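You operate a simulated robot arm through the tools that you are given. There is no shell and no other tool.

You are at the controls of a simulated robot arm. One attempt, no reset.

JOB
Put things in order on the top of the pouch bench. At the end: the black grease cup from the top of the pouch bench is on the white plate; the yellow seal from the top of the pouch bench stands where the silver pin stood; the silver pin from the top of the pouch bench stands where the blue check cell stood; the blue check cell from the top of the pouch bench stands on top of the green lens; whatever was shut is shut again. Leave all else as you found it, and nothing knocked over.

Only the result counts: the job must be done as asked and must still hold three seconds after the hand-in. Knocking over, shifting, dropping, spilling or breaking anything else fails it. Lids that push on must go on centred and level and be pressed home; caps that screw on are set level and turned clockwise until they are tight.

ROBOT AND FRAMES
A 6-joint arm with a two-finger parallel gripper, fixed in place. Base frame: the origin is at the foot of the arm, x ahead of it, y to its left, z up; the work surface is at about z = 0. Lengths are in mm, angles in degrees, forces in N, time in s.
With the tool pointing down near the work surface it reaches from about 120 to 500 mm from the base axis. Its first joint turns from -72.0 to 72.0 degrees. Payload 0.65 kg.
Tool frame: the origin (TCP) lies between the finger pads and is the grasp point; the fingertips stand 25 mm ahead of it; z points along the fingers, y is the line along which they close. Largest opening 76 mm; finger width 18, thickness 10; the body of the gripper, 36 by 78 mm, starts 45 mm behind the TCP.
Orientation is told as [roll, pitch, yaw] about the base's x, y, z axes, in that order, counted from this pose: with the fingers straight down and closing along the base's y, the tool's x points along the base's -x, its y along +y and its z along -z.

CONTROLS
- The arm moves only by the tool move_arm. Its argument "deltas" is one flat list of numbers, 7 for each row, row after row: the shift along the tool's x, y, z in mm, then the turn, a rotation vector about the tool's x, y, z in degrees, then the gripper command, from -1 (shut) to 1 (fully open), values between in proportion. In form: [tx, ty, tz, rx, ry, rz, hand, tx, ty, tz, rx, ry, rz, hand, ...]. A call has 1 to 20 rows; each row shifts and turns the commanded pose from where the row before left it, along the tool's axes as they then stand. Each row takes 0.2 s and may step no farther than 50 mm and 8.6 degrees from the row before; otherwise, or with a gripper value out of range, the whole call is refused. Where a pose cannot be reached the arm comes as near as it can. A force on the tool above 40 N (or 10 N above the force at the start of the call, whichever is more), or a blocked arm, ends the call early, and 0.2 s more pass. Each finger travels about 108 mm/s and halts on what it meets, pressing with about 26 N; the grip force reading is that of the motor and also rises with nothing between the fingers. The clock runs only during rows and for 0.2 s after the last one: add rows that do not move to give the fingers time. It gives the time, the measured TCP pose, the force on the tool (base axes), the opening and the grip force at its end, in the units of the frame above (readings bear some noise), with the torque about the TCP (base axes, N m) and any sound that the robot's microphone picked up, and new pictures: "pictures" is both (left out), scene, wrist or none.
- Cameras (640 x 400 px; columns grow to the right, rows downward): "scene" is fixed at [51.7, 262.7, 412.2]; the picture's right is [-0.84, -0.55, 0.00], its down [-0.27, 0.41, -0.87] and it looks along [0.47, -0.73, -0.50] (base axes); focal length 214 px, centre (320, 200). "wrist" rides on the gripper at [58, 11, -81] in the tool frame; the picture's right is [-0.18, 0.98, 0.00], its down [-0.75, -0.14, -0.64] and it looks along [-0.63, -0.12, 0.77] (tool axes); focal length 243 px, centre (320, 200). There is no depth. A picture from a camera that has moved, and an enlarged one, comes with that camera's place and axes in the base frame and with its lens.
- enlarge(camera, box): a new picture of the part [left, top, right, bottom] of that camera's present view, enlarged. The clock stands still meanwhile.
- close_job(): hands the job in; it is judged then, once.

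Nothing tells you positions but the pictures and the camera data. Unless the task says otherwise, let go and move clear before handing in.

The tools are called as a command line: name --argument value ..., lists and objects as JSON in quotes. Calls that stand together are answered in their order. move_arm: Moves the arm, as the interface text tells. Its arguments: {"type":"object","properties":{"deltas":{"type":"array"},"pictures":{"type":"string","enum":["both","scene","wrist","none"]}},"required":["deltas"]} The other tools are called the same way: enlarge (camera, box) takes an enlarged picture of a part of a camera's view; close_job () hands the job in.

At the start:

```text
t: 0.0
eef_pos: [274.3, -173.1, 309.5]
ee_rot: [-0.1, -0.1, 0.0]
force: [0.0, 0.0, -0.2]
wrist_torque: [0.02, 0.0, -0.02]
gripper_width: 76.1
gripper_force: 0.1
```

scene: 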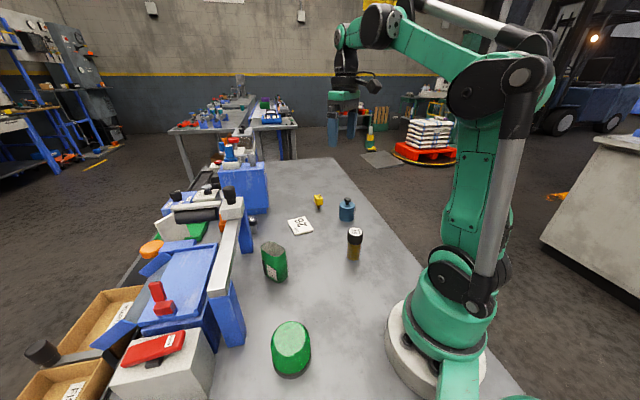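
wrist: 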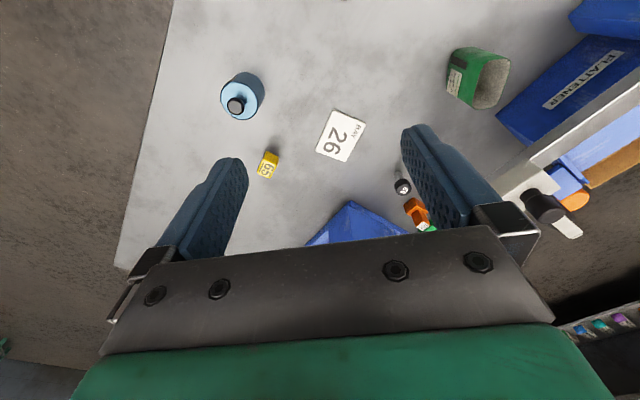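

I see a bench with a blue bottle-like item, a yellow piece, a white square tag/plate, a green open container, a black-capped amber jar and a green block. I will enlarge the pictures before moving.

enlarge --camera "scene" --box '[220, 160, 400, 290]'

enlarge --camera "scene" --box '[0, 140, 280, 400]'

enlarge --camera "wrist" --box '[130, 30, 540, 260]'

enlarge --camera "scene" --box '[200, 260, 400, 400]'

```text
3.08 times, centred on (310, 225) of scene
camera zoom: at [51.7, 262.7, 412.2], right [-0.84, -0.55, 0.0], down [-0.27, 0.41, -0.87], along [0.47, -0.73, -0.5], focal length 660 px, centre (351, 123)
```

zoom: 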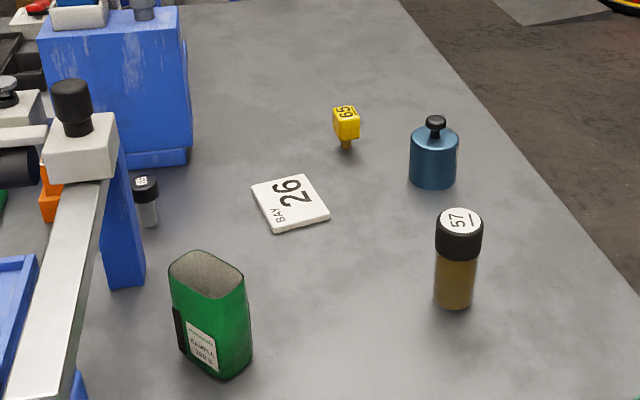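

```text
1.54 times, centred on (140, 270) of scene
camera zoom: at [51.7, 262.7, 412.2], right [-0.84, -0.55, 0.0], down [-0.27, 0.41, -0.87], along [0.47, -0.73, -0.5], focal length 330 px, centre (597, 92)
```

zoom: 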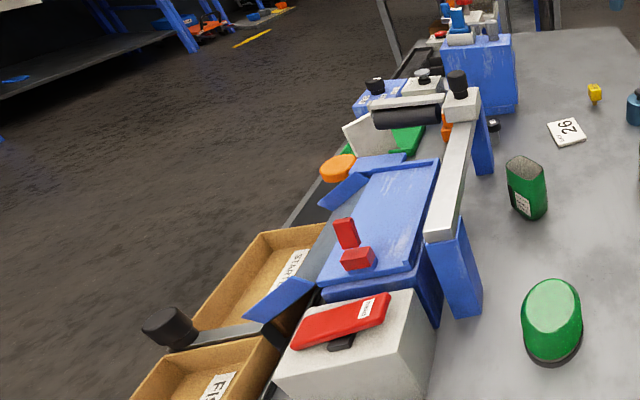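

```text
1.56 times, centred on (335, 145) of wrist
camera zoom: at [215.7, -161.5, 390.4], right [0.18, 0.98, 0.0], down [0.75, -0.14, 0.64], along [0.63, -0.12, -0.77], focal length 379 px, centre (297, 286)
```

zoom: 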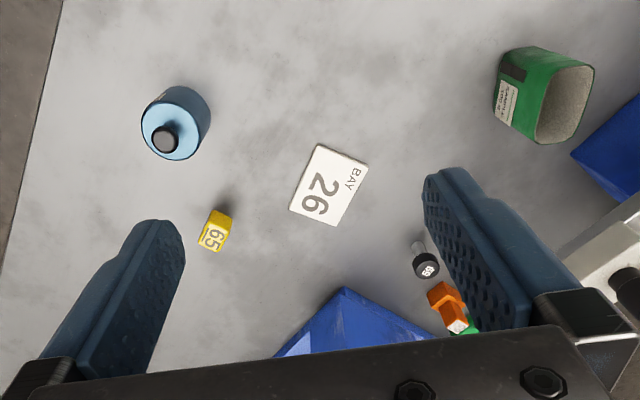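

```text
2.86 times, centred on (300, 330) of scene
camera zoom: at [51.7, 262.7, 412.2], right [-0.84, -0.55, 0.0], down [-0.27, 0.41, -0.87], along [0.47, -0.73, -0.5], focal length 613 px, centre (377, -171)
```

zoom: 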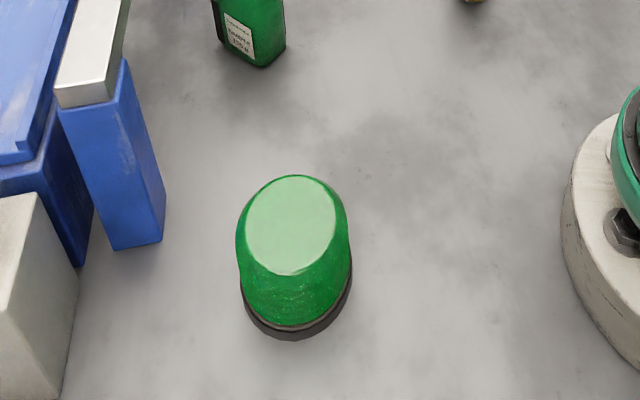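

I see a small silver piece with a black top next to the blue machine, plus a green dome near the camera; I want to check labels and look for a separate grease cup. I'll enlarge more.

enlarge --camera "scene" --box '[240, 200, 300, 240]'

enlarge --camera "wrist" --box '[380, 150, 460, 240]'

enlarge --camera "scene" --box '[140, 140, 270, 240]'

enlarge --camera "scene" --box '[330, 220, 380, 265]'

enlarge --camera "scene" --box '[310, 185, 360, 225]'

```text
10.00 times, centred on (270, 220) of scene
camera zoom: at [51.7, 262.7, 412.2], right [-0.84, -0.55, 0.0], down [-0.27, 0.41, -0.87], along [0.47, -0.73, -0.5], focal length 2145 px, centre (820, 0)
```

zoom: 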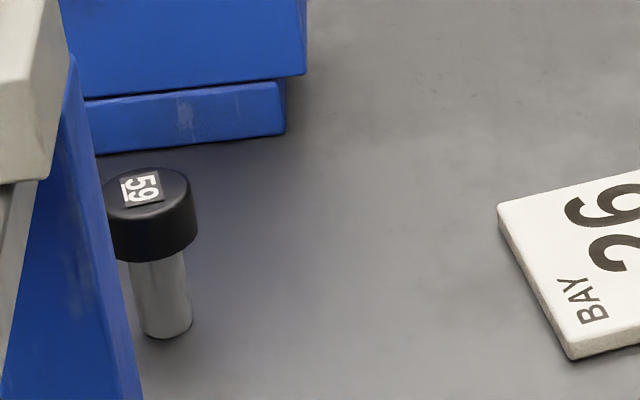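

```text
4.44 times, centred on (420, 195) of wrist
camera zoom: at [215.7, -161.5, 390.4], right [0.18, 0.98, 0.0], down [0.75, -0.14, 0.64], along [0.63, -0.12, -0.77], focal length 1078 px, centre (-124, 222)
```

zoom: 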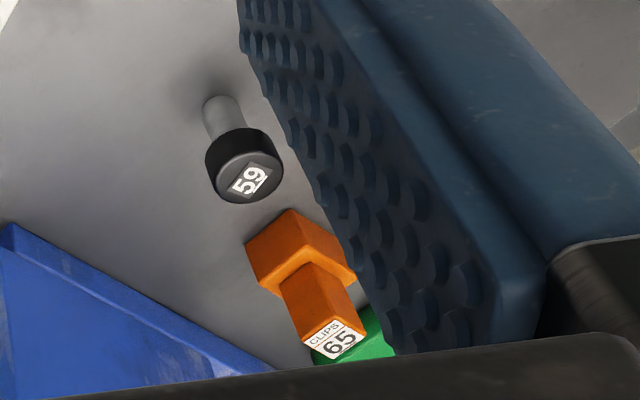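

```text
4.00 times, centred on (205, 190) of scene
camera zoom: at [51.7, 262.7, 412.2], right [-0.84, -0.55, 0.0], down [-0.27, 0.41, -0.87], along [0.47, -0.73, -0.5], focal length 858 px, centre (780, 240)
```

zoom: 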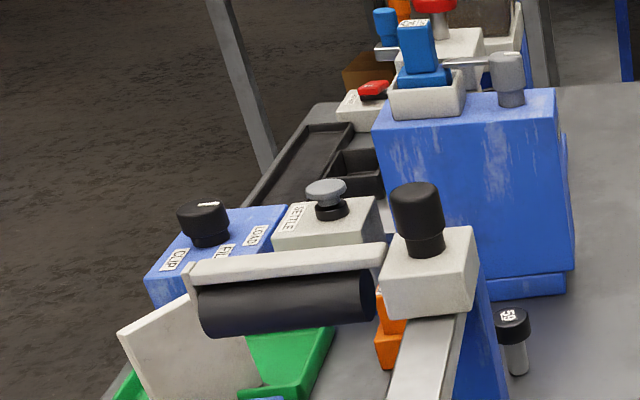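

```text
8.89 times, centred on (355, 242) of scene
camera zoom: at [51.7, 262.7, 412.2], right [-0.84, -0.55, 0.0], down [-0.27, 0.41, -0.87], along [0.47, -0.73, -0.5], focal length 1906 px, centre (9, -178)
```

zoom: 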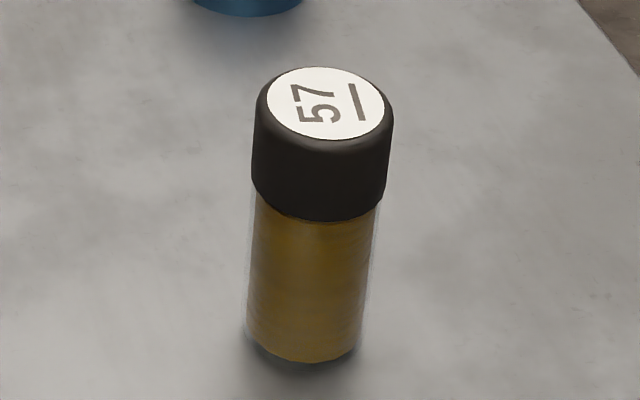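

```text
10.00 times, centred on (335, 205) of scene
camera zoom: at [51.7, 262.7, 412.2], right [-0.84, -0.55, 0.0], down [-0.27, 0.41, -0.87], along [0.47, -0.73, -0.5], focal length 2145 px, centre (170, 150)
```

zoom: 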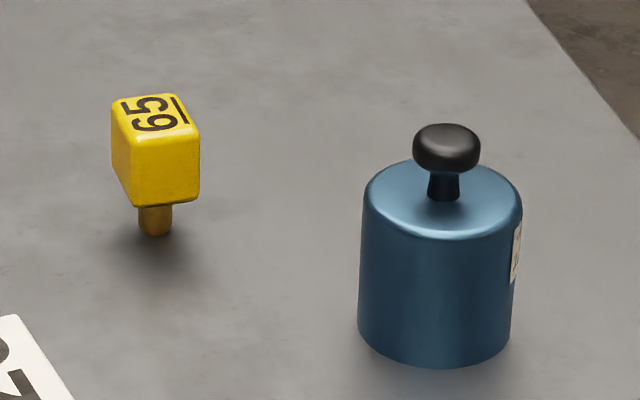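

The silver pin (59), yellow seal (65), blue check cell, a black-capped amber vial (57) and the white BAY 26 plate are identified; I still have to find which item is the "black grease cup" and check the dome. I'll move the wrist camera over to the left for an overview.

move_arm --deltas '[0, 40, -5, 0, 0, 0, 1, 0, 40, -5, 0, 0, 0, 1, 0, 40, -5, 0, 0, 0, 1, 10, 40, 0, 0, 0, 0, 1, 10, 30, 0, 0, 0, 0, 1, 0, 0, 0, 0, 0, 0, 1]' --pictures "both"

```text
t: 1.4
eef_pos: [253.7, 18.7, 325.8]
ee_rot: [0.0, -0.2, 0.0]
force: [0.7, 0.4, 0.3]
wrist_torque: [-0.01, -0.02, 0.03]
gripper_width: 75.9
gripper_force: 0.1
camera wrist: at [196.0, 29.0, 406.1], right [0.18, 0.98, 0.0], down [0.75, -0.14, 0.64], along [0.63, -0.12, -0.77], focal length 243 px, centre (320, 200)
```

scene: 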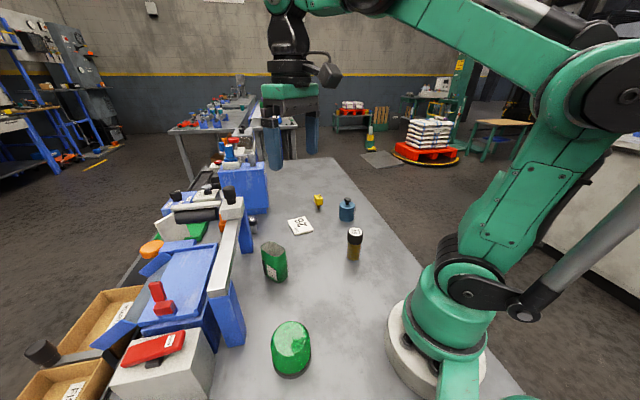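
wrist: 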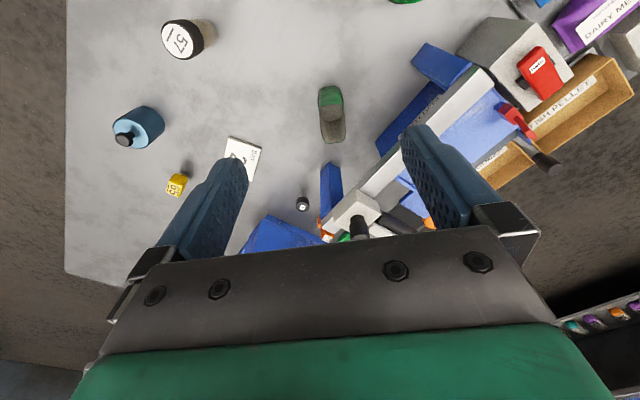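

enlarge --camera "wrist" --box '[220, 60, 440, 250]'

enlarge --camera "wrist" --box '[370, 0, 640, 180]'

enlarge --camera "scene" --box '[250, 230, 300, 290]'

```text
2.11 times, centred on (330, 155) of wrist
camera zoom: at [196.0, 29.0, 406.1], right [0.18, 0.98, 0.0], down [0.75, -0.14, 0.64], along [0.63, -0.12, -0.77], focal length 511 px, centre (299, 295)
```

zoom: 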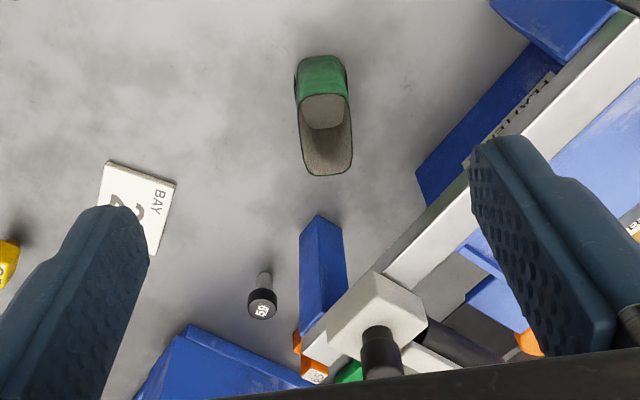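

```text
2.22 times, centred on (505, 90) of wrist
camera zoom: at [196.0, 29.0, 406.1], right [0.18, 0.98, 0.0], down [0.75, -0.14, 0.64], along [0.63, -0.12, -0.77], focal length 539 px, centre (-91, 444)
```

zoom: 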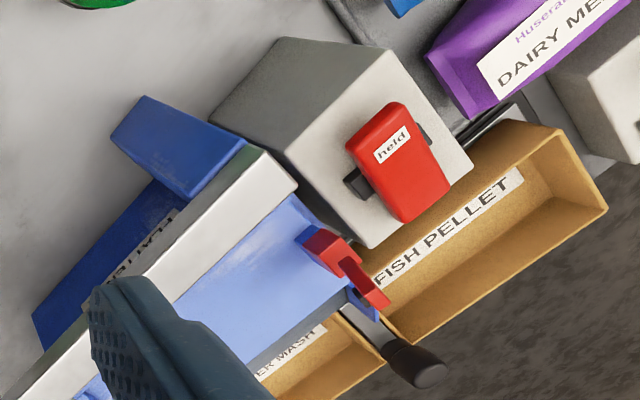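

```text
6.67 times, centred on (275, 260) of scene
camera zoom: at [51.7, 262.7, 412.2], right [-0.84, -0.55, 0.0], down [-0.27, 0.41, -0.87], along [0.47, -0.73, -0.5], focal length 1430 px, centre (620, -200)
```

zoom: 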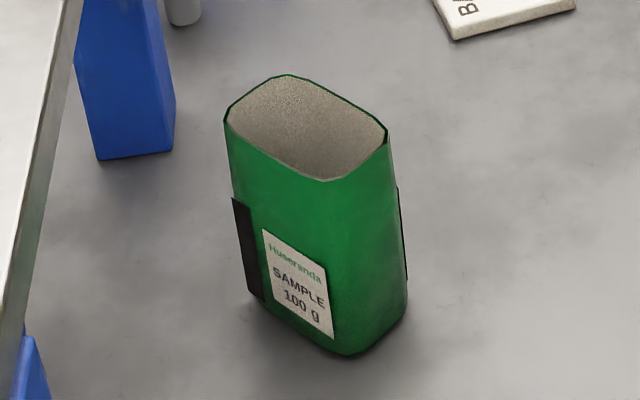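

The green pouch is an empty upright sample bag, and I still can't see the dome or the area to the left well. I'll pull back and turn the wrist camera toward +y to look at the dome and the left side.

move_arm --deltas '[30, 0, 0, 0, 0, 0, 1, 25, 0, 0, 0, 0, 0, 1, 0, 0, 0, 0, 0, -8, 1, 0, 0, 0, 0, 0, -8, 1, 0, 0, 0, 0, 0, -8, 1, 0, 0, 0, 0, 0, -8, 1, 0, 0, 0, 0, 0, -8, 1, 0, 0, 0, 0, 0, -8, 1, 0, 0, 0, 0, 0, -8, 1, 0, 0, 0, 0, 0, -8, 1, 0, 0, 0, 0, 0, 0, 1]' --pictures "both"

```text
t: 3.8
eef_pos: [198.7, 17.6, 323.8]
ee_rot: [-0.1, -0.1, 64.2]
force: [0.9, 0.9, 0.0]
wrist_torque: [-0.01, -0.02, 0.01]
gripper_width: 75.9
gripper_force: 0.1
camera wrist: at [163.7, -30.1, 405.2], right [-0.8, 0.59, 0.0], down [0.45, 0.62, 0.64], along [0.38, 0.52, -0.77], focal length 243 px, centre (320, 200)
```

scene: 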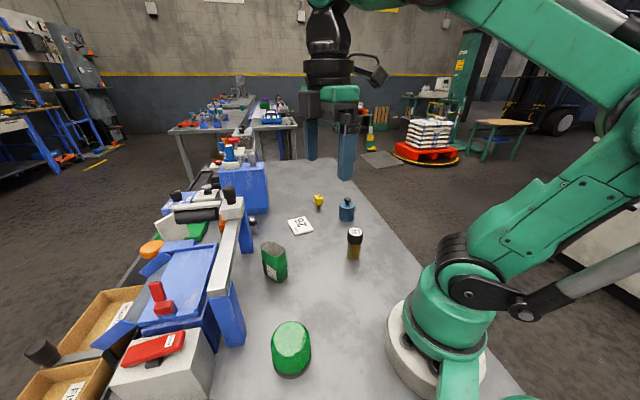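
wrist: 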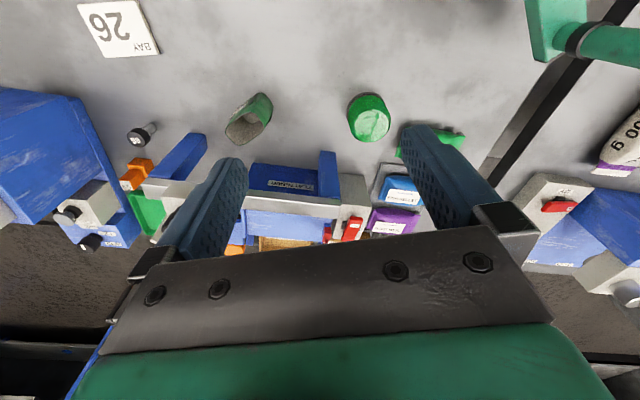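

I now see the dome, another green piece behind it, and a neighbouring bench beyond a gap. I'll zoom in on that region.

enlarge --camera "wrist" --box '[320, 70, 500, 250]'

enlarge --camera "wrist" --box '[480, 0, 640, 300]'

enlarge --camera "wrist" --box '[0, 80, 240, 260]'

```text
2.22 times, centred on (410, 160) of wrist
camera zoom: at [163.7, -30.1, 405.2], right [-0.8, 0.59, 0.0], down [0.45, 0.62, 0.64], along [0.38, 0.52, -0.77], focal length 539 px, centre (120, 289)
```

zoom: 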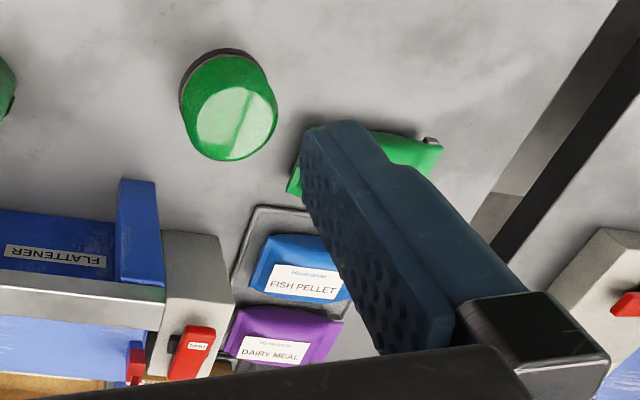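

```text
1.33 times, centred on (560, 150) of wrist
camera zoom: at [163.7, -30.1, 405.2], right [-0.8, 0.59, 0.0], down [0.45, 0.62, 0.64], along [0.38, 0.52, -0.77], focal length 324 px, centre (0, 267)
```

zoom: 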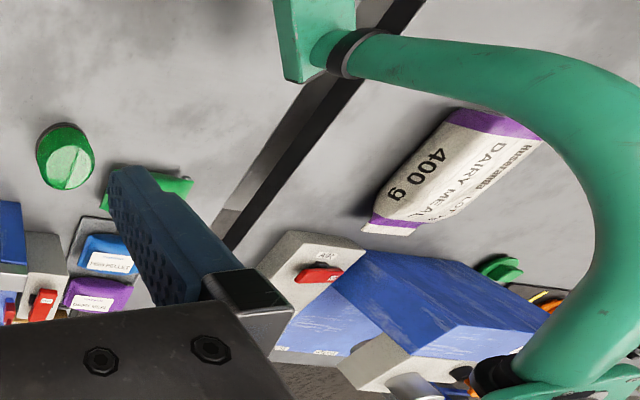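

```text
2.22 times, centred on (120, 170) of wrist
camera zoom: at [163.7, -30.1, 405.2], right [-0.8, 0.59, 0.0], down [0.45, 0.62, 0.64], along [0.38, 0.52, -0.77], focal length 539 px, centre (764, 267)
```

zoom: 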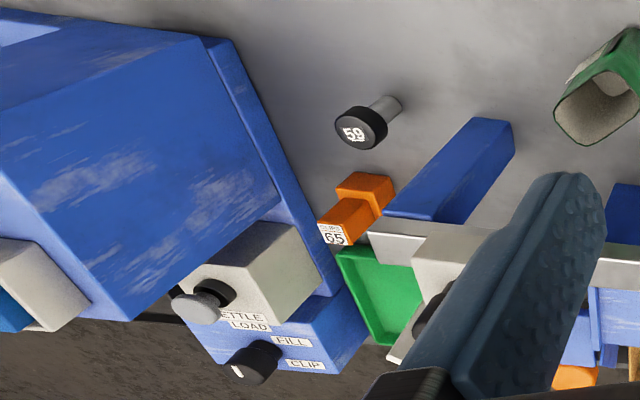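

I'll shift toward +y and turn the camera further to see the rest of the bench's left end and the hidden green piece.

move_arm --deltas '[0, 0, 0, 0, 0, -8, 1, 0, 0, 0, 0, 0, -8, 1, 0, 0, 0, 0, 0, -8, 1, -20, 0, 0, 0, 0, 0, 1, -30, 0, 0, 0, 0, 0, 1, 0, 0, 0, 0, 0, 0, 1]' --pictures "wrist"

enlarge --camera "wrist" --box '[200, 0, 520, 240]'

```text
t: 5.2
eef_pos: [200.2, 68.0, 324.4]
ee_rot: [0.0, -0.1, 88.0]
force: [-0.2, 0.2, -0.2]
wrist_torque: [-0.01, -0.01, 0.03]
gripper_width: 76.0
gripper_force: 0.2
camera wrist: at [187.4, 9.8, 405.4], right [-0.98, 0.22, 0.0], down [0.17, 0.75, 0.64], along [0.14, 0.63, -0.77], focal length 243 px, centre (320, 200)
```

wrist: 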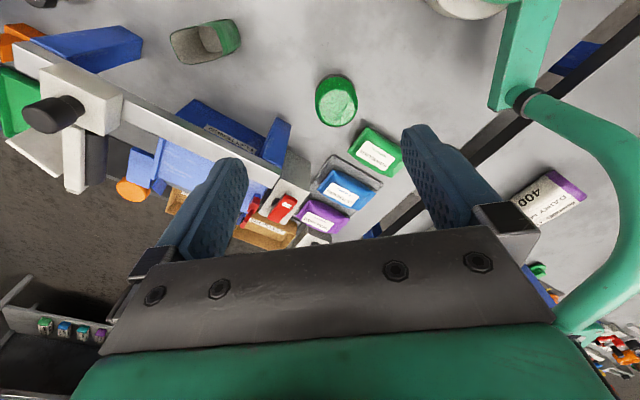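

```text
1.67 times, centred on (360, 120) of wrist
camera zoom: at [187.4, 9.8, 405.4], right [-0.98, 0.22, 0.0], down [0.17, 0.75, 0.64], along [0.14, 0.63, -0.77], focal length 404 px, centre (253, 333)
```

zoom: 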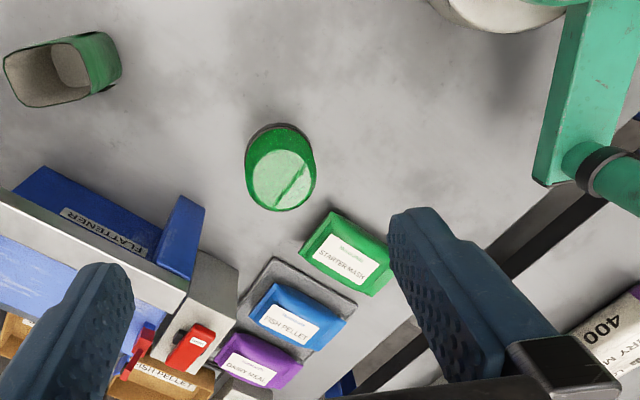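

The left end holds only bags and the flattener; the green dome is the lens. Next I check the right/near side of the bench around the arm's foot.

move_arm --deltas '[42, 6, 0, 0, 0, 0, 1, 42, 6, 0, 0, 0, 0, 1, 42, 6, 0, 0, 0, 0, 1, 42, 6, 0, 0, 0, 0, 1, 0, 0, 0, 0, 0, 8.5, 1, 0, 0, 0, 0, 0, 8.5, 1, 0, 0, 0, 0, 0, 8.5, 1, 0, 0, 0, 0, 0, 8.5, 1, 0, 0, 0, 0, 0, 8.5, 1, 0, 0, 0, 0, 0, 8.5, 1, 0, 0, 0, 0, 0, 8.5, 1, 0, 0, 0, 0, 0, 8.5, 1, 0, 0, 0, 0, 0, 8.5, 1, 0, 0, 0, 0, 0, 8.5, 1, 0, 0, 0, 0, 0, 8.5, 1, 0, 0, 0, 0, 0, 8.5, 1, 0, 0, 0, 0, 0, 8.5, 1, 0, 0, 0, 0, 0, 8.5, 1, 0, 0, 0, 0, 0, 8.5, 1, 0, 0, 0, 0, 0, 8.5, 1]' --pictures "both"

```text
t: 9.4
eef_pos: [170.7, -99.7, 323.9]
ee_rot: [0.0, -0.1, -48.2]
force: [0.8, -0.6, 0.0]
wrist_torque: [0.0, 0.0, 0.0]
gripper_width: 76.1
gripper_force: 0.1
camera wrist: at [140.0, -48.9, 405.5], right [0.86, 0.52, 0.0], down [0.4, -0.65, 0.64], along [0.33, -0.55, -0.77], focal length 243 px, centre (320, 200)
```

scene: 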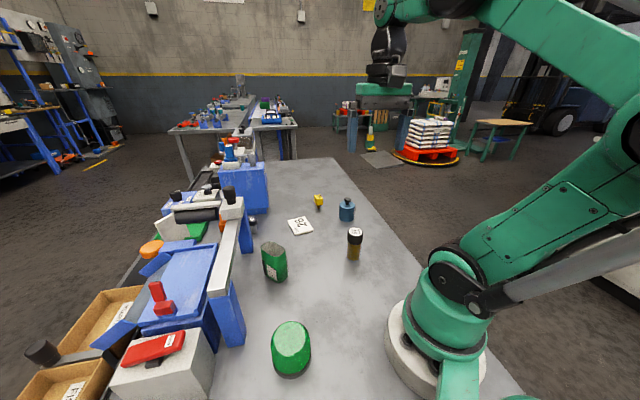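
wrist: 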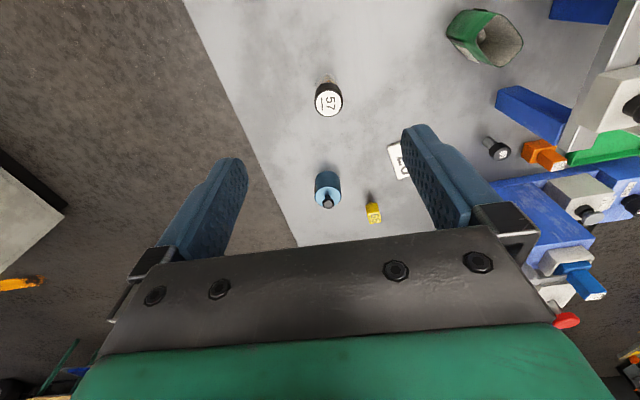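

No other black cup is on the bench, so the black-capped vial 57 is the grease cup at about [202, -135]. I'll turn the tool back to yaw 0 and hover above it for a close look.

move_arm --deltas '[0, 0, 0, 0, 0, -8.03, 1, 0, 0, 0, 0, 0, -8.03, 1, 0, 0, 0, 0, 0, -8.03, 1, 0, 0, 0, 0, 0, -8.03, 1, 0, 0, 0, 0, 0, -8.03, 1, 0, 0, 0, 0, 0, -8.03, 1, -8, -9, 31, 0, 0, 0, 1, -8, -9, 31, 0, 0, 0, 1, -8, -9, 31, 0, 0, 0, 1, -7, -8, 31, 0, 0, 0, 1, 0, 0, 0, 0, 0, 0, 1]' --pictures "both"

```text
t: 11.8
eef_pos: [202.8, -134.4, 199.6]
ee_rot: [0.0, 0.0, 0.2]
force: [-0.1, 0.5, -0.4]
wrist_torque: [-0.01, 0.0, -0.04]
gripper_width: 75.7
gripper_force: 0.1
camera wrist: at [143.7, -123.6, 281.4], right [0.18, 0.98, 0.0], down [0.75, -0.14, 0.64], along [0.63, -0.12, -0.77], focal length 243 px, centre (320, 200)
```

scene: 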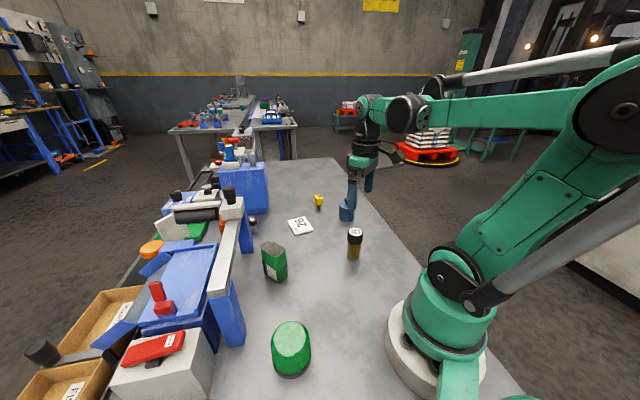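
wrist: 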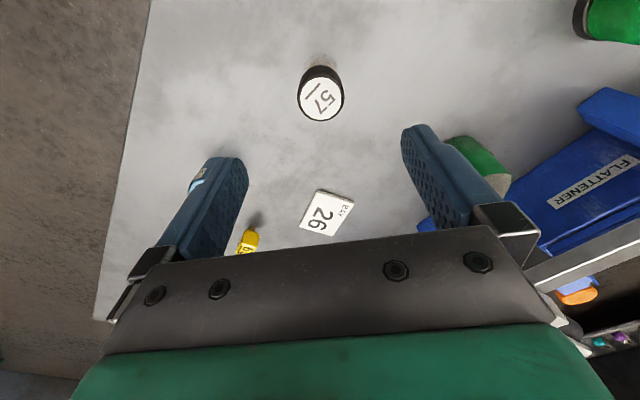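

The vial is almost directly under the gripper; I enlarge to measure it exactly.

enlarge --camera "wrist" --box '[280, 40, 370, 130]'

enlarge --camera "wrist" --box '[270, 170, 390, 250]'

enlarge --camera "wrist" --box '[160, 140, 280, 270]'

enlarge --camera "scene" --box '[280, 150, 400, 280]'

```text
4.44 times, centred on (325, 85) of wrist
camera zoom: at [143.7, -123.6, 281.4], right [0.18, 0.98, 0.0], down [0.75, -0.14, 0.64], along [0.63, -0.12, -0.77], focal length 1078 px, centre (298, 711)
```

zoom: 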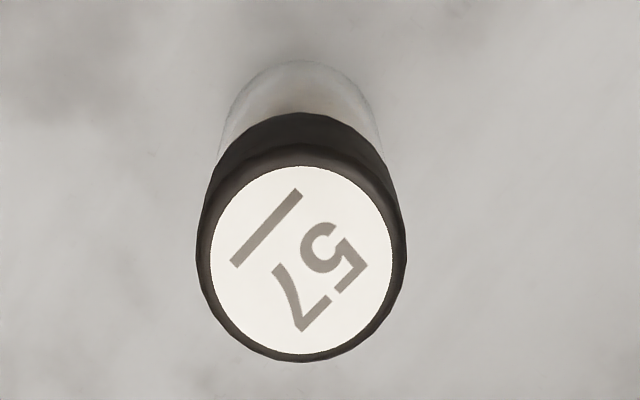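

```text
5.00 times, centred on (330, 210) of wrist
camera zoom: at [143.7, -123.6, 281.4], right [0.18, 0.98, 0.0], down [0.75, -0.14, 0.64], along [0.63, -0.12, -0.77], focal length 1213 px, centre (270, 150)
```

zoom: 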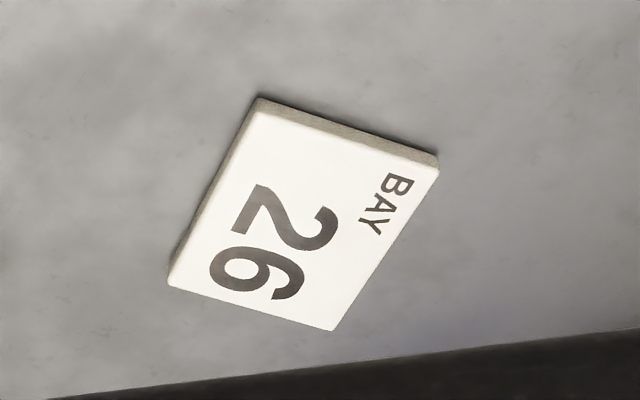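

```text
3.08 times, centred on (220, 205) of wrist
camera zoom: at [143.7, -123.6, 281.4], right [0.18, 0.98, 0.0], down [0.75, -0.14, 0.64], along [0.63, -0.12, -0.77], focal length 746 px, centre (628, 185)
```

zoom: 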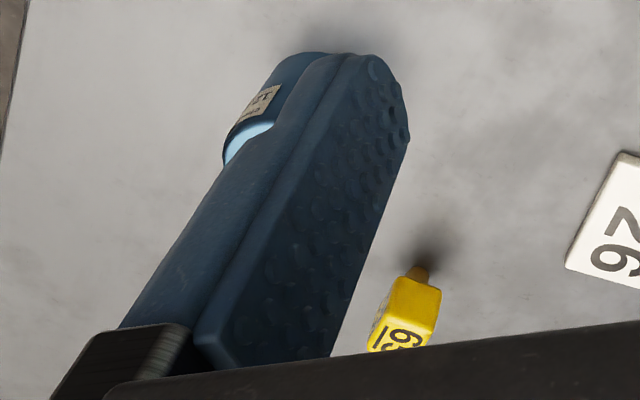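

```text
3.08 times, centred on (340, 215) of scene
camera zoom: at [51.7, 262.7, 412.2], right [-0.84, -0.55, 0.0], down [-0.27, 0.41, -0.87], along [0.47, -0.73, -0.5], focal length 660 px, centre (258, 154)
```

zoom: 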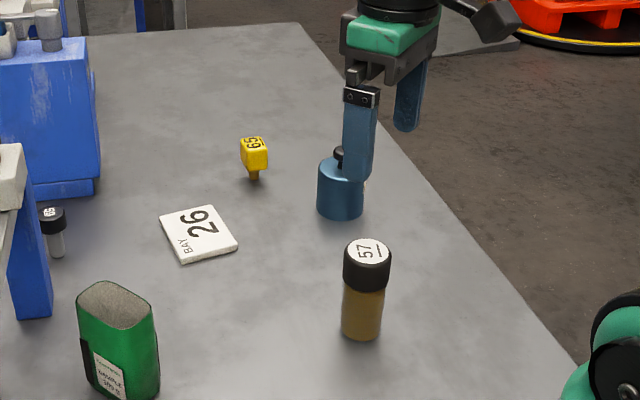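

The vial (grease cup) stands at about [204, -134] with the cap top near z = 83; the fingers can only meet its wider cap. I'll lower, grip gently, and lift only slightly to check that body and cap come together.

move_arm --deltas '[-1, 0, 45, 0, 0, 0, 1, 0, 0, 45, 0, 0, 0, 1, 0, 0, 40, 0, 0, 0, 1, 0, 0, 7, 0, 0, 0, 1, 0, 0, 0, 0, 0, 0, 1]' --pictures "both"

```text
t: 13.0
eef_pos: [202.7, -134.6, 63.4]
ee_rot: [-0.1, -0.1, 0.2]
force: [0.4, 0.1, -0.5]
wrist_torque: [0.01, -0.02, 0.0]
gripper_width: 76.0
gripper_force: 0.0
camera wrist: at [145.1, -123.9, 144.6], right [0.18, 0.98, 0.0], down [0.75, -0.14, 0.64], along [0.63, -0.12, -0.77], focal length 243 px, centre (320, 200)
```

scene: 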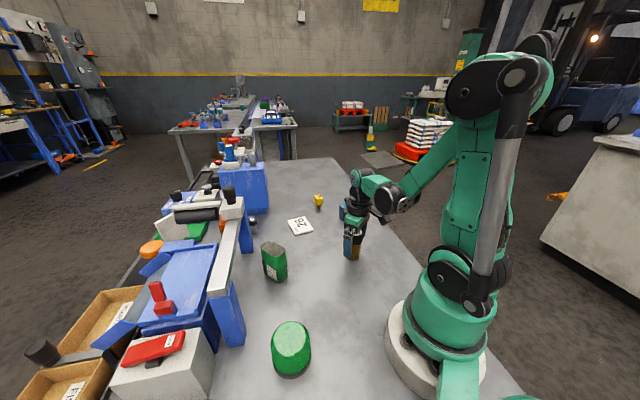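
wrist: 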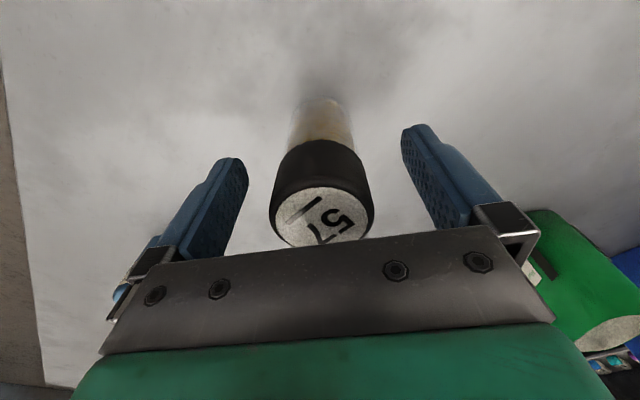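

The cap is centred between the fingers. Now close and check the grip.

move_arm --deltas '[0, 0, 0, 0, 0, 0, 0.3, 0, 0, 0, 0, 0, 0, 0.0, 0, 0, 0, 0, 0, 0, -0.3, 0, 0, 0, 0, 0, 0, -0.3, 0, 0, -4, 0, 0, 0, -0.3, 0, 0, -4, 0, 0, 0, -0.3, 0, 0, 0, 0, 0, 0, -0.3]' --pictures "both"

enlarge --camera "scene" --box '[320, 200, 400, 270]'

enlarge --camera "wrist" --box '[200, 60, 440, 260]'

```text
t: 14.6
eef_pos: [202.6, -135.4, 70.6]
ee_rot: [0.0, -0.1, 0.2]
force: [-0.6, -1.1, -1.5]
wrist_torque: [0.02, -0.01, -0.03]
gripper_width: 37.1
gripper_force: 26.3
camera wrist: at [144.9, -123.9, 152.5], right [0.18, 0.98, 0.0], down [0.75, -0.14, 0.64], along [0.63, -0.12, -0.77], focal length 243 px, centre (320, 200)
```

scene: 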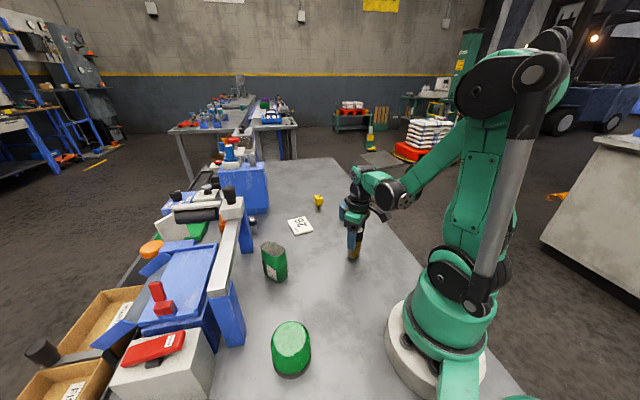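
wrist: 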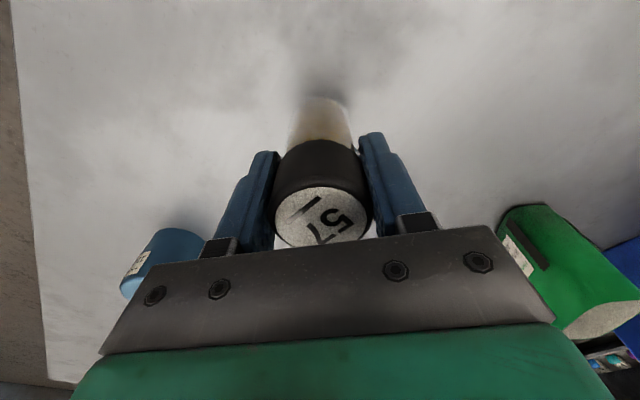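

```text
5.71 times, centred on (360, 235) of scene
camera zoom: at [51.7, 262.7, 412.2], right [-0.84, -0.55, 0.0], down [-0.27, 0.41, -0.87], along [0.47, -0.73, -0.5], focal length 1226 px, centre (91, 0)
```

zoom: 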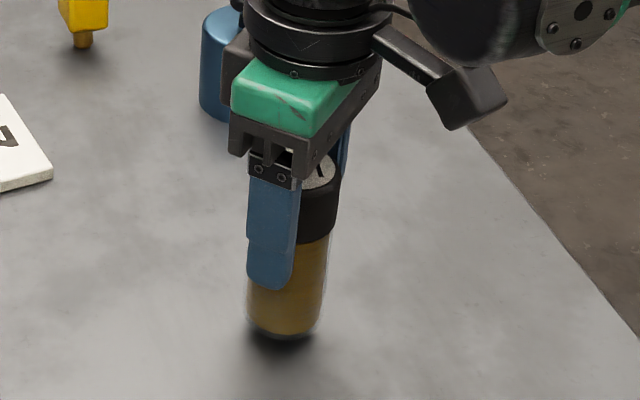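

```text
2.00 times, centred on (320, 160) of wrist
camera zoom: at [144.9, -123.9, 152.5], right [0.18, 0.98, 0.0], down [0.75, -0.14, 0.64], along [0.63, -0.12, -0.77], focal length 485 px, centre (320, 280)
```

zoom: 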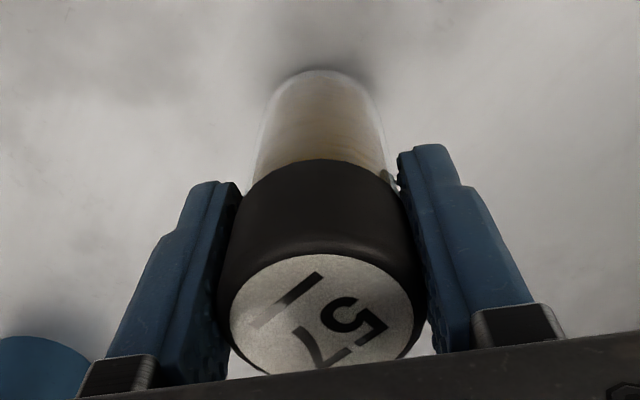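

The cup came up in one piece, gripped at the cap (37 mm). The plate's centre is near [403, -162]; I'll lift and move part of the way, then look at the plate up close.

move_arm --deltas '[0, 0, -30, 0, 0, 0, -0.3, 0, 0, -30, 0, 0, 0, -0.3, -30, -5, 0, 0, 0, 0, -0.3, -35, -5, 0, 0, 0, 0, -0.3, -35, -5, 0, 0, 0, 0, -0.3, -30, -5, 0, 0, 0, 0, -0.3, 0, 0, 0, 0, 0, 0, -0.3]' --pictures "both"

enlarge --camera "wrist" --box '[200, 60, 440, 260]'

```text
t: 16.2
eef_pos: [332.6, -152.9, 131.5]
ee_rot: [-0.1, -0.2, 0.3]
force: [0.6, 0.3, -1.4]
wrist_torque: [0.01, 0.02, -0.01]
gripper_width: 36.9
gripper_force: 25.8
camera wrist: at [274.8, -142.9, 212.4], right [0.18, 0.98, 0.0], down [0.75, -0.14, 0.64], along [0.63, -0.12, -0.77], focal length 243 px, centre (320, 200)
```

scene: 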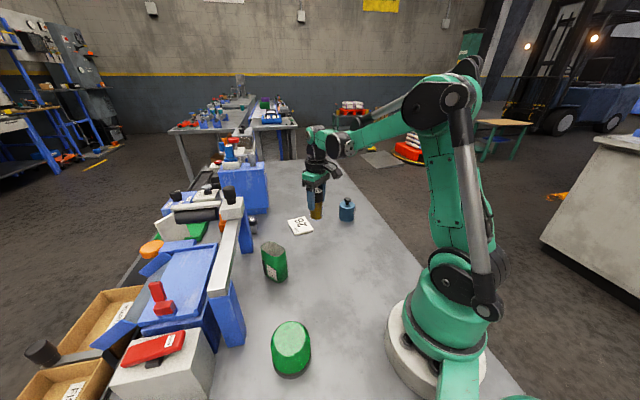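
wrist: 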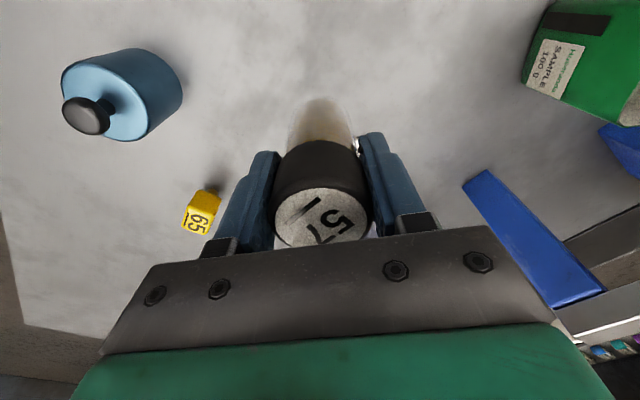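

```text
2.00 times, centred on (320, 160) of wrist
camera zoom: at [274.8, -142.9, 212.4], right [0.18, 0.98, 0.0], down [0.75, -0.14, 0.64], along [0.63, -0.12, -0.77], focal length 485 px, centre (320, 280)
```

zoom: 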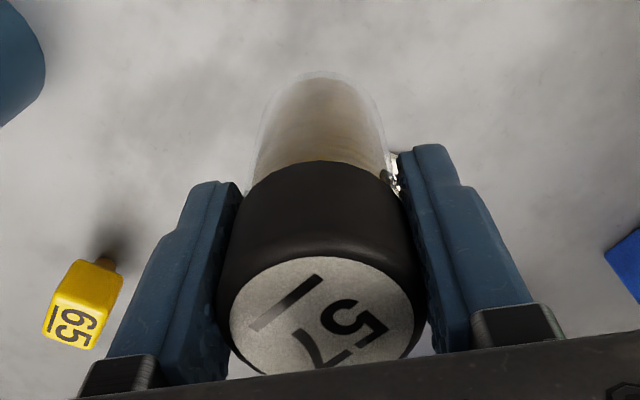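

The held cup hides the plate; I'll move directly above the plate, where it should appear at the top of the wrist view.

move_arm --deltas '[-35, -5, 0, 0, 0, 0, -0.3, -35, -5, 0, 0, 0, 0, -0.3, 0, 0, 0, 0, 0, 0, -0.3, 0, 0, 0, 0, 0, 0, -0.3]' --pictures "both"

enlarge --camera "scene" --box '[270, 160, 350, 240]'

enlarge --camera "wrist" --box '[220, 0, 420, 200]'

```text
t: 17.2
eef_pos: [401.7, -162.9, 131.2]
ee_rot: [0.0, -0.1, 0.2]
force: [0.2, 0.0, -1.2]
wrist_torque: [0.03, 0.02, 0.0]
gripper_width: 37.0
gripper_force: 26.1
camera wrist: at [344.8, -153.1, 211.9], right [0.18, 0.98, 0.0], down [0.75, -0.14, 0.64], along [0.63, -0.12, -0.77], focal length 243 px, centre (320, 200)
```

scene: 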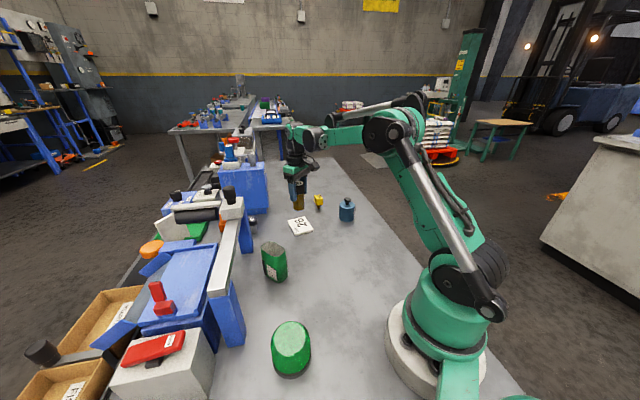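
wrist: 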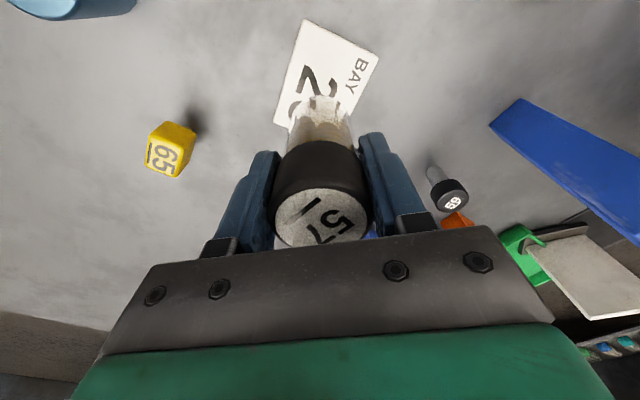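

```text
5.00 times, centred on (310, 200) of scene
camera zoom: at [51.7, 262.7, 412.2], right [-0.84, -0.55, 0.0], down [-0.27, 0.41, -0.87], along [0.47, -0.73, -0.5], focal length 1072 px, centre (370, 200)
```

zoom: 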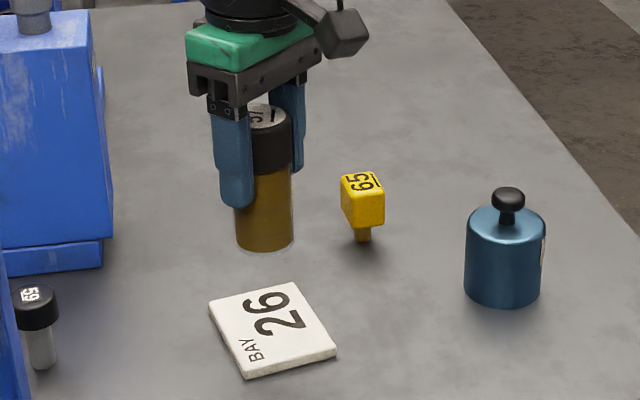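

```text
2.00 times, centred on (320, 100) of wrist
camera zoom: at [344.8, -153.1, 211.9], right [0.18, 0.98, 0.0], down [0.75, -0.14, 0.64], along [0.63, -0.12, -0.77], focal length 485 px, centre (320, 400)
```

zoom: 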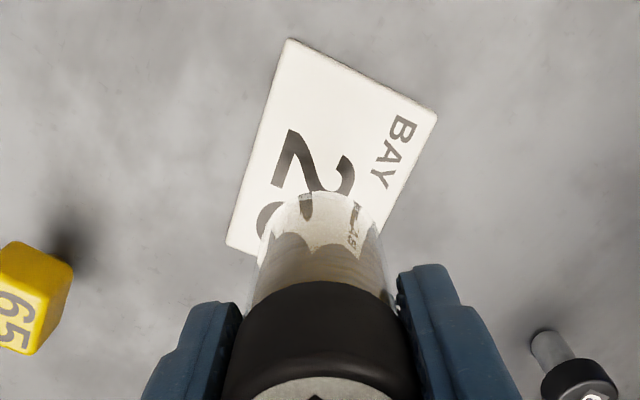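

The plate centre works out at [404, -163] and the cup hangs right above it. I'll nudge +2 mm in x and lower to just above the plate.

move_arm --deltas '[-2, 0, 25, 0, 0, 0, -0.3, 0, 0, 25, 0, 0, 0, -0.3, 0, 0, 4, 0, 0, 0, -0.3, 0, 0, 0, 0, 0, 0, -0.3]' --pictures "both"

enlarge --camera "scene" --box '[270, 180, 350, 250]'

```text
t: 18.2
eef_pos: [404.3, -163.5, 76.3]
ee_rot: [0.0, 0.0, 0.2]
force: [-0.1, -0.4, -0.9]
wrist_torque: [0.02, -0.01, 0.02]
gripper_width: 37.2
gripper_force: 26.4
camera wrist: at [346.5, -153.3, 158.6], right [0.18, 0.98, 0.0], down [0.75, -0.14, 0.64], along [0.63, -0.12, -0.77], focal length 243 px, centre (320, 200)
```

scene: 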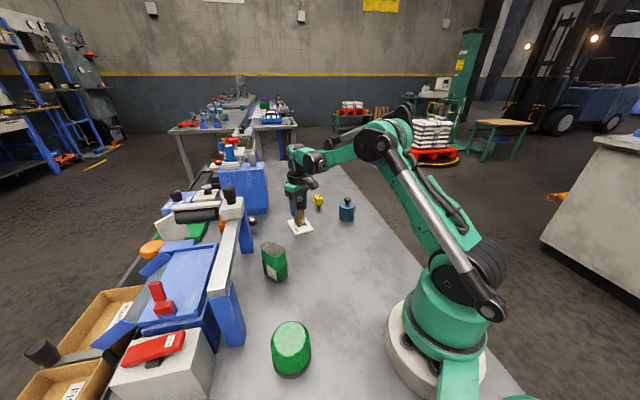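
wrist: 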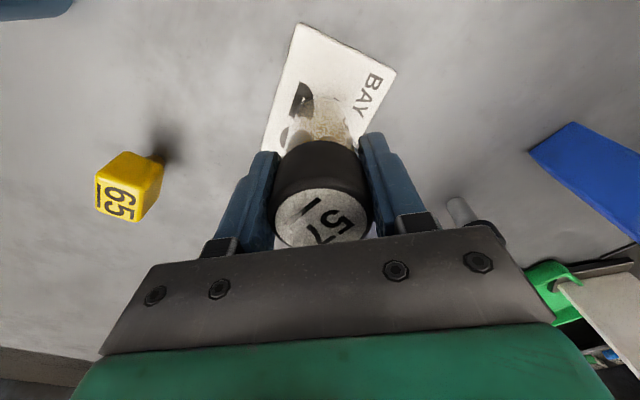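

```text
5.71 times, centred on (310, 215) of scene
camera zoom: at [51.7, 262.7, 412.2], right [-0.84, -0.55, 0.0], down [-0.27, 0.41, -0.87], along [0.47, -0.73, -0.5], focal length 1226 px, centre (377, 114)
```

zoom: 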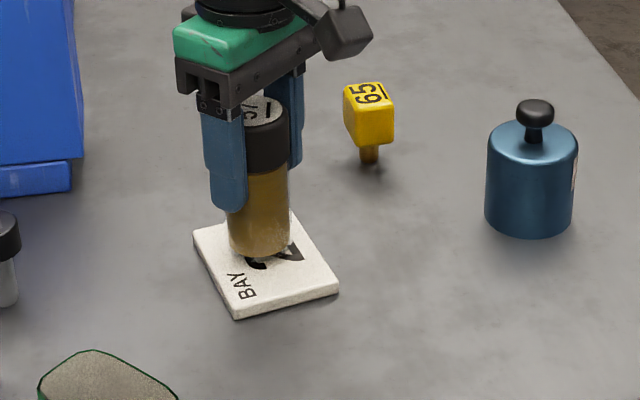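

The cup is a few millimetres above the plate centre. I'll lower in 1 mm steps, watching the force.

move_arm --deltas '[0, 0, 2, 0, 0, 0, -0.3, 0, 0, 1, 0, 0, 0, -0.3, 0, 0, 1, 0, 0, 0, -0.3, 0, 0, 0, 0, 0, 0, -0.3]' --pictures "none"

```text
t: 19.2
eef_pos: [406.0, -164.0, 73.5]
ee_rot: [0.0, -0.2, 0.2]
force: [0.3, -0.5, -0.9]
wrist_torque: [-0.02, 0.03, 0.0]
gripper_width: 37.0
gripper_force: 25.8
```

move_arm --deltas '[0, 0, 1, 0, 0, 0, -0.3, 0, 0, 1, 0, 0, 0, -0.3, 0, 0, 0, 0, 0, 0, -0.3]' --pictures "none"

```text
t: 20.0
eef_pos: [405.4, -163.2, 71.4]
ee_rot: [0.0, -0.1, 0.2]
force: [0.5, 1.3, 15.5]
wrist_torque: [0.08, -0.01, -0.01]
gripper_width: 37.1
gripper_force: 26.0
```

Contact is made (15 N). I'll ease off half a millimetre, open, and lift clear.

move_arm --deltas '[0, 0, -0.6, 0, 0, 0, -0.3, 0, 0, 0, 0, 0, 0, 0.2, 0, 0, 0, 0, 0, 0, 0.6, 0, 0, 0, 0, 0, 0, 0.6, 0, 0, -25, 0, 0, 0, 0.6, 0, 0, -40, 0, 0, 0, 0.6, 0, 0, -40, 0, 0, 0, 0.6, 0, 0, 0, 0, 0, 0, 0.6]' --pictures "both"

enlarge --camera "scene" --box '[240, 170, 380, 280]'

enlarge --camera "wrist" --box '[240, 0, 440, 130]'

```text
t: 21.8
eef_pos: [405.3, -163.4, 175.6]
ee_rot: [0.1, -0.1, 0.2]
force: [-0.4, 0.3, -1.2]
wrist_torque: [0.01, 0.0, 0.01]
gripper_width: 60.7
gripper_force: 0.0
camera wrist: at [346.8, -151.9, 258.2], right [0.18, 0.98, 0.0], down [0.75, -0.14, 0.64], along [0.63, -0.12, -0.77], focal length 243 px, centre (320, 200)
```

scene: 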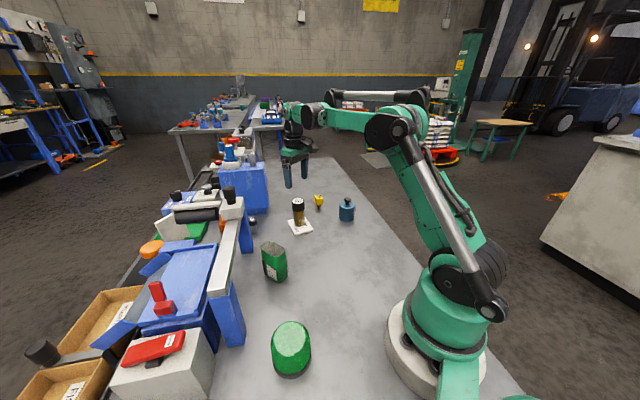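
wrist: 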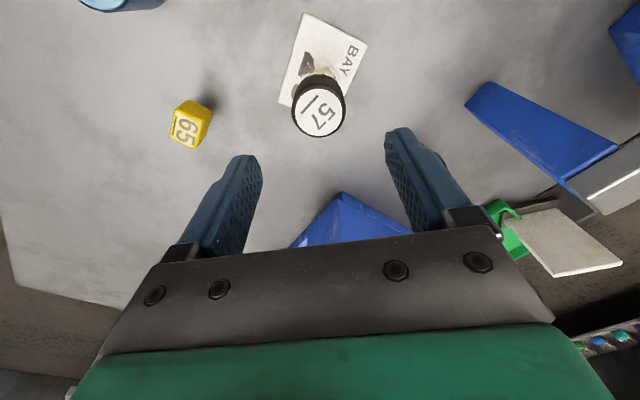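

```text
3.64 times, centred on (310, 225) of scene
camera zoom: at [51.7, 262.7, 412.2], right [-0.84, -0.55, 0.0], down [-0.27, 0.41, -0.87], along [0.47, -0.73, -0.5], focal length 780 px, centre (356, 109)
```

zoom: 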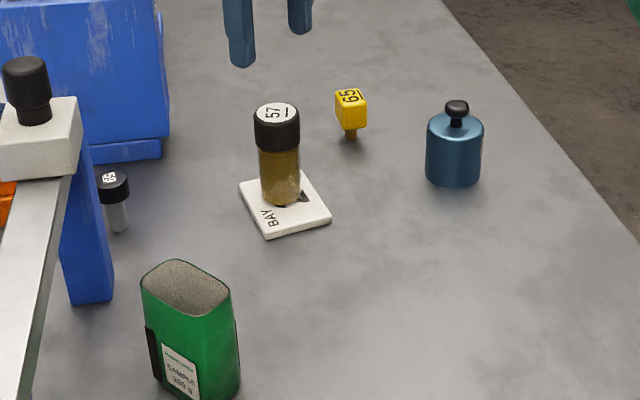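

```text
3.08 times, centred on (340, 65) of wrist
camera zoom: at [346.8, -151.9, 258.2], right [0.18, 0.98, 0.0], down [0.75, -0.14, 0.64], along [0.63, -0.12, -0.77], focal length 746 px, centre (258, 615)
```

zoom: 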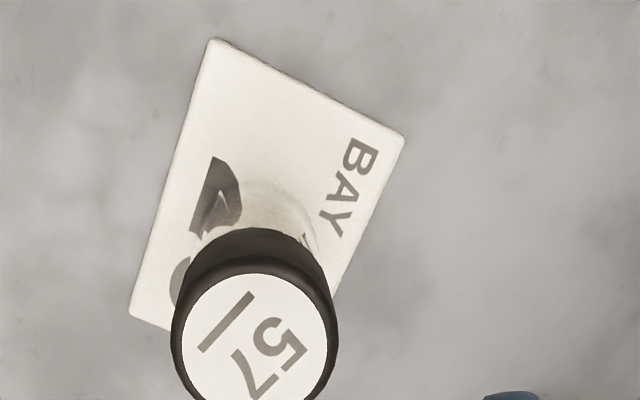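

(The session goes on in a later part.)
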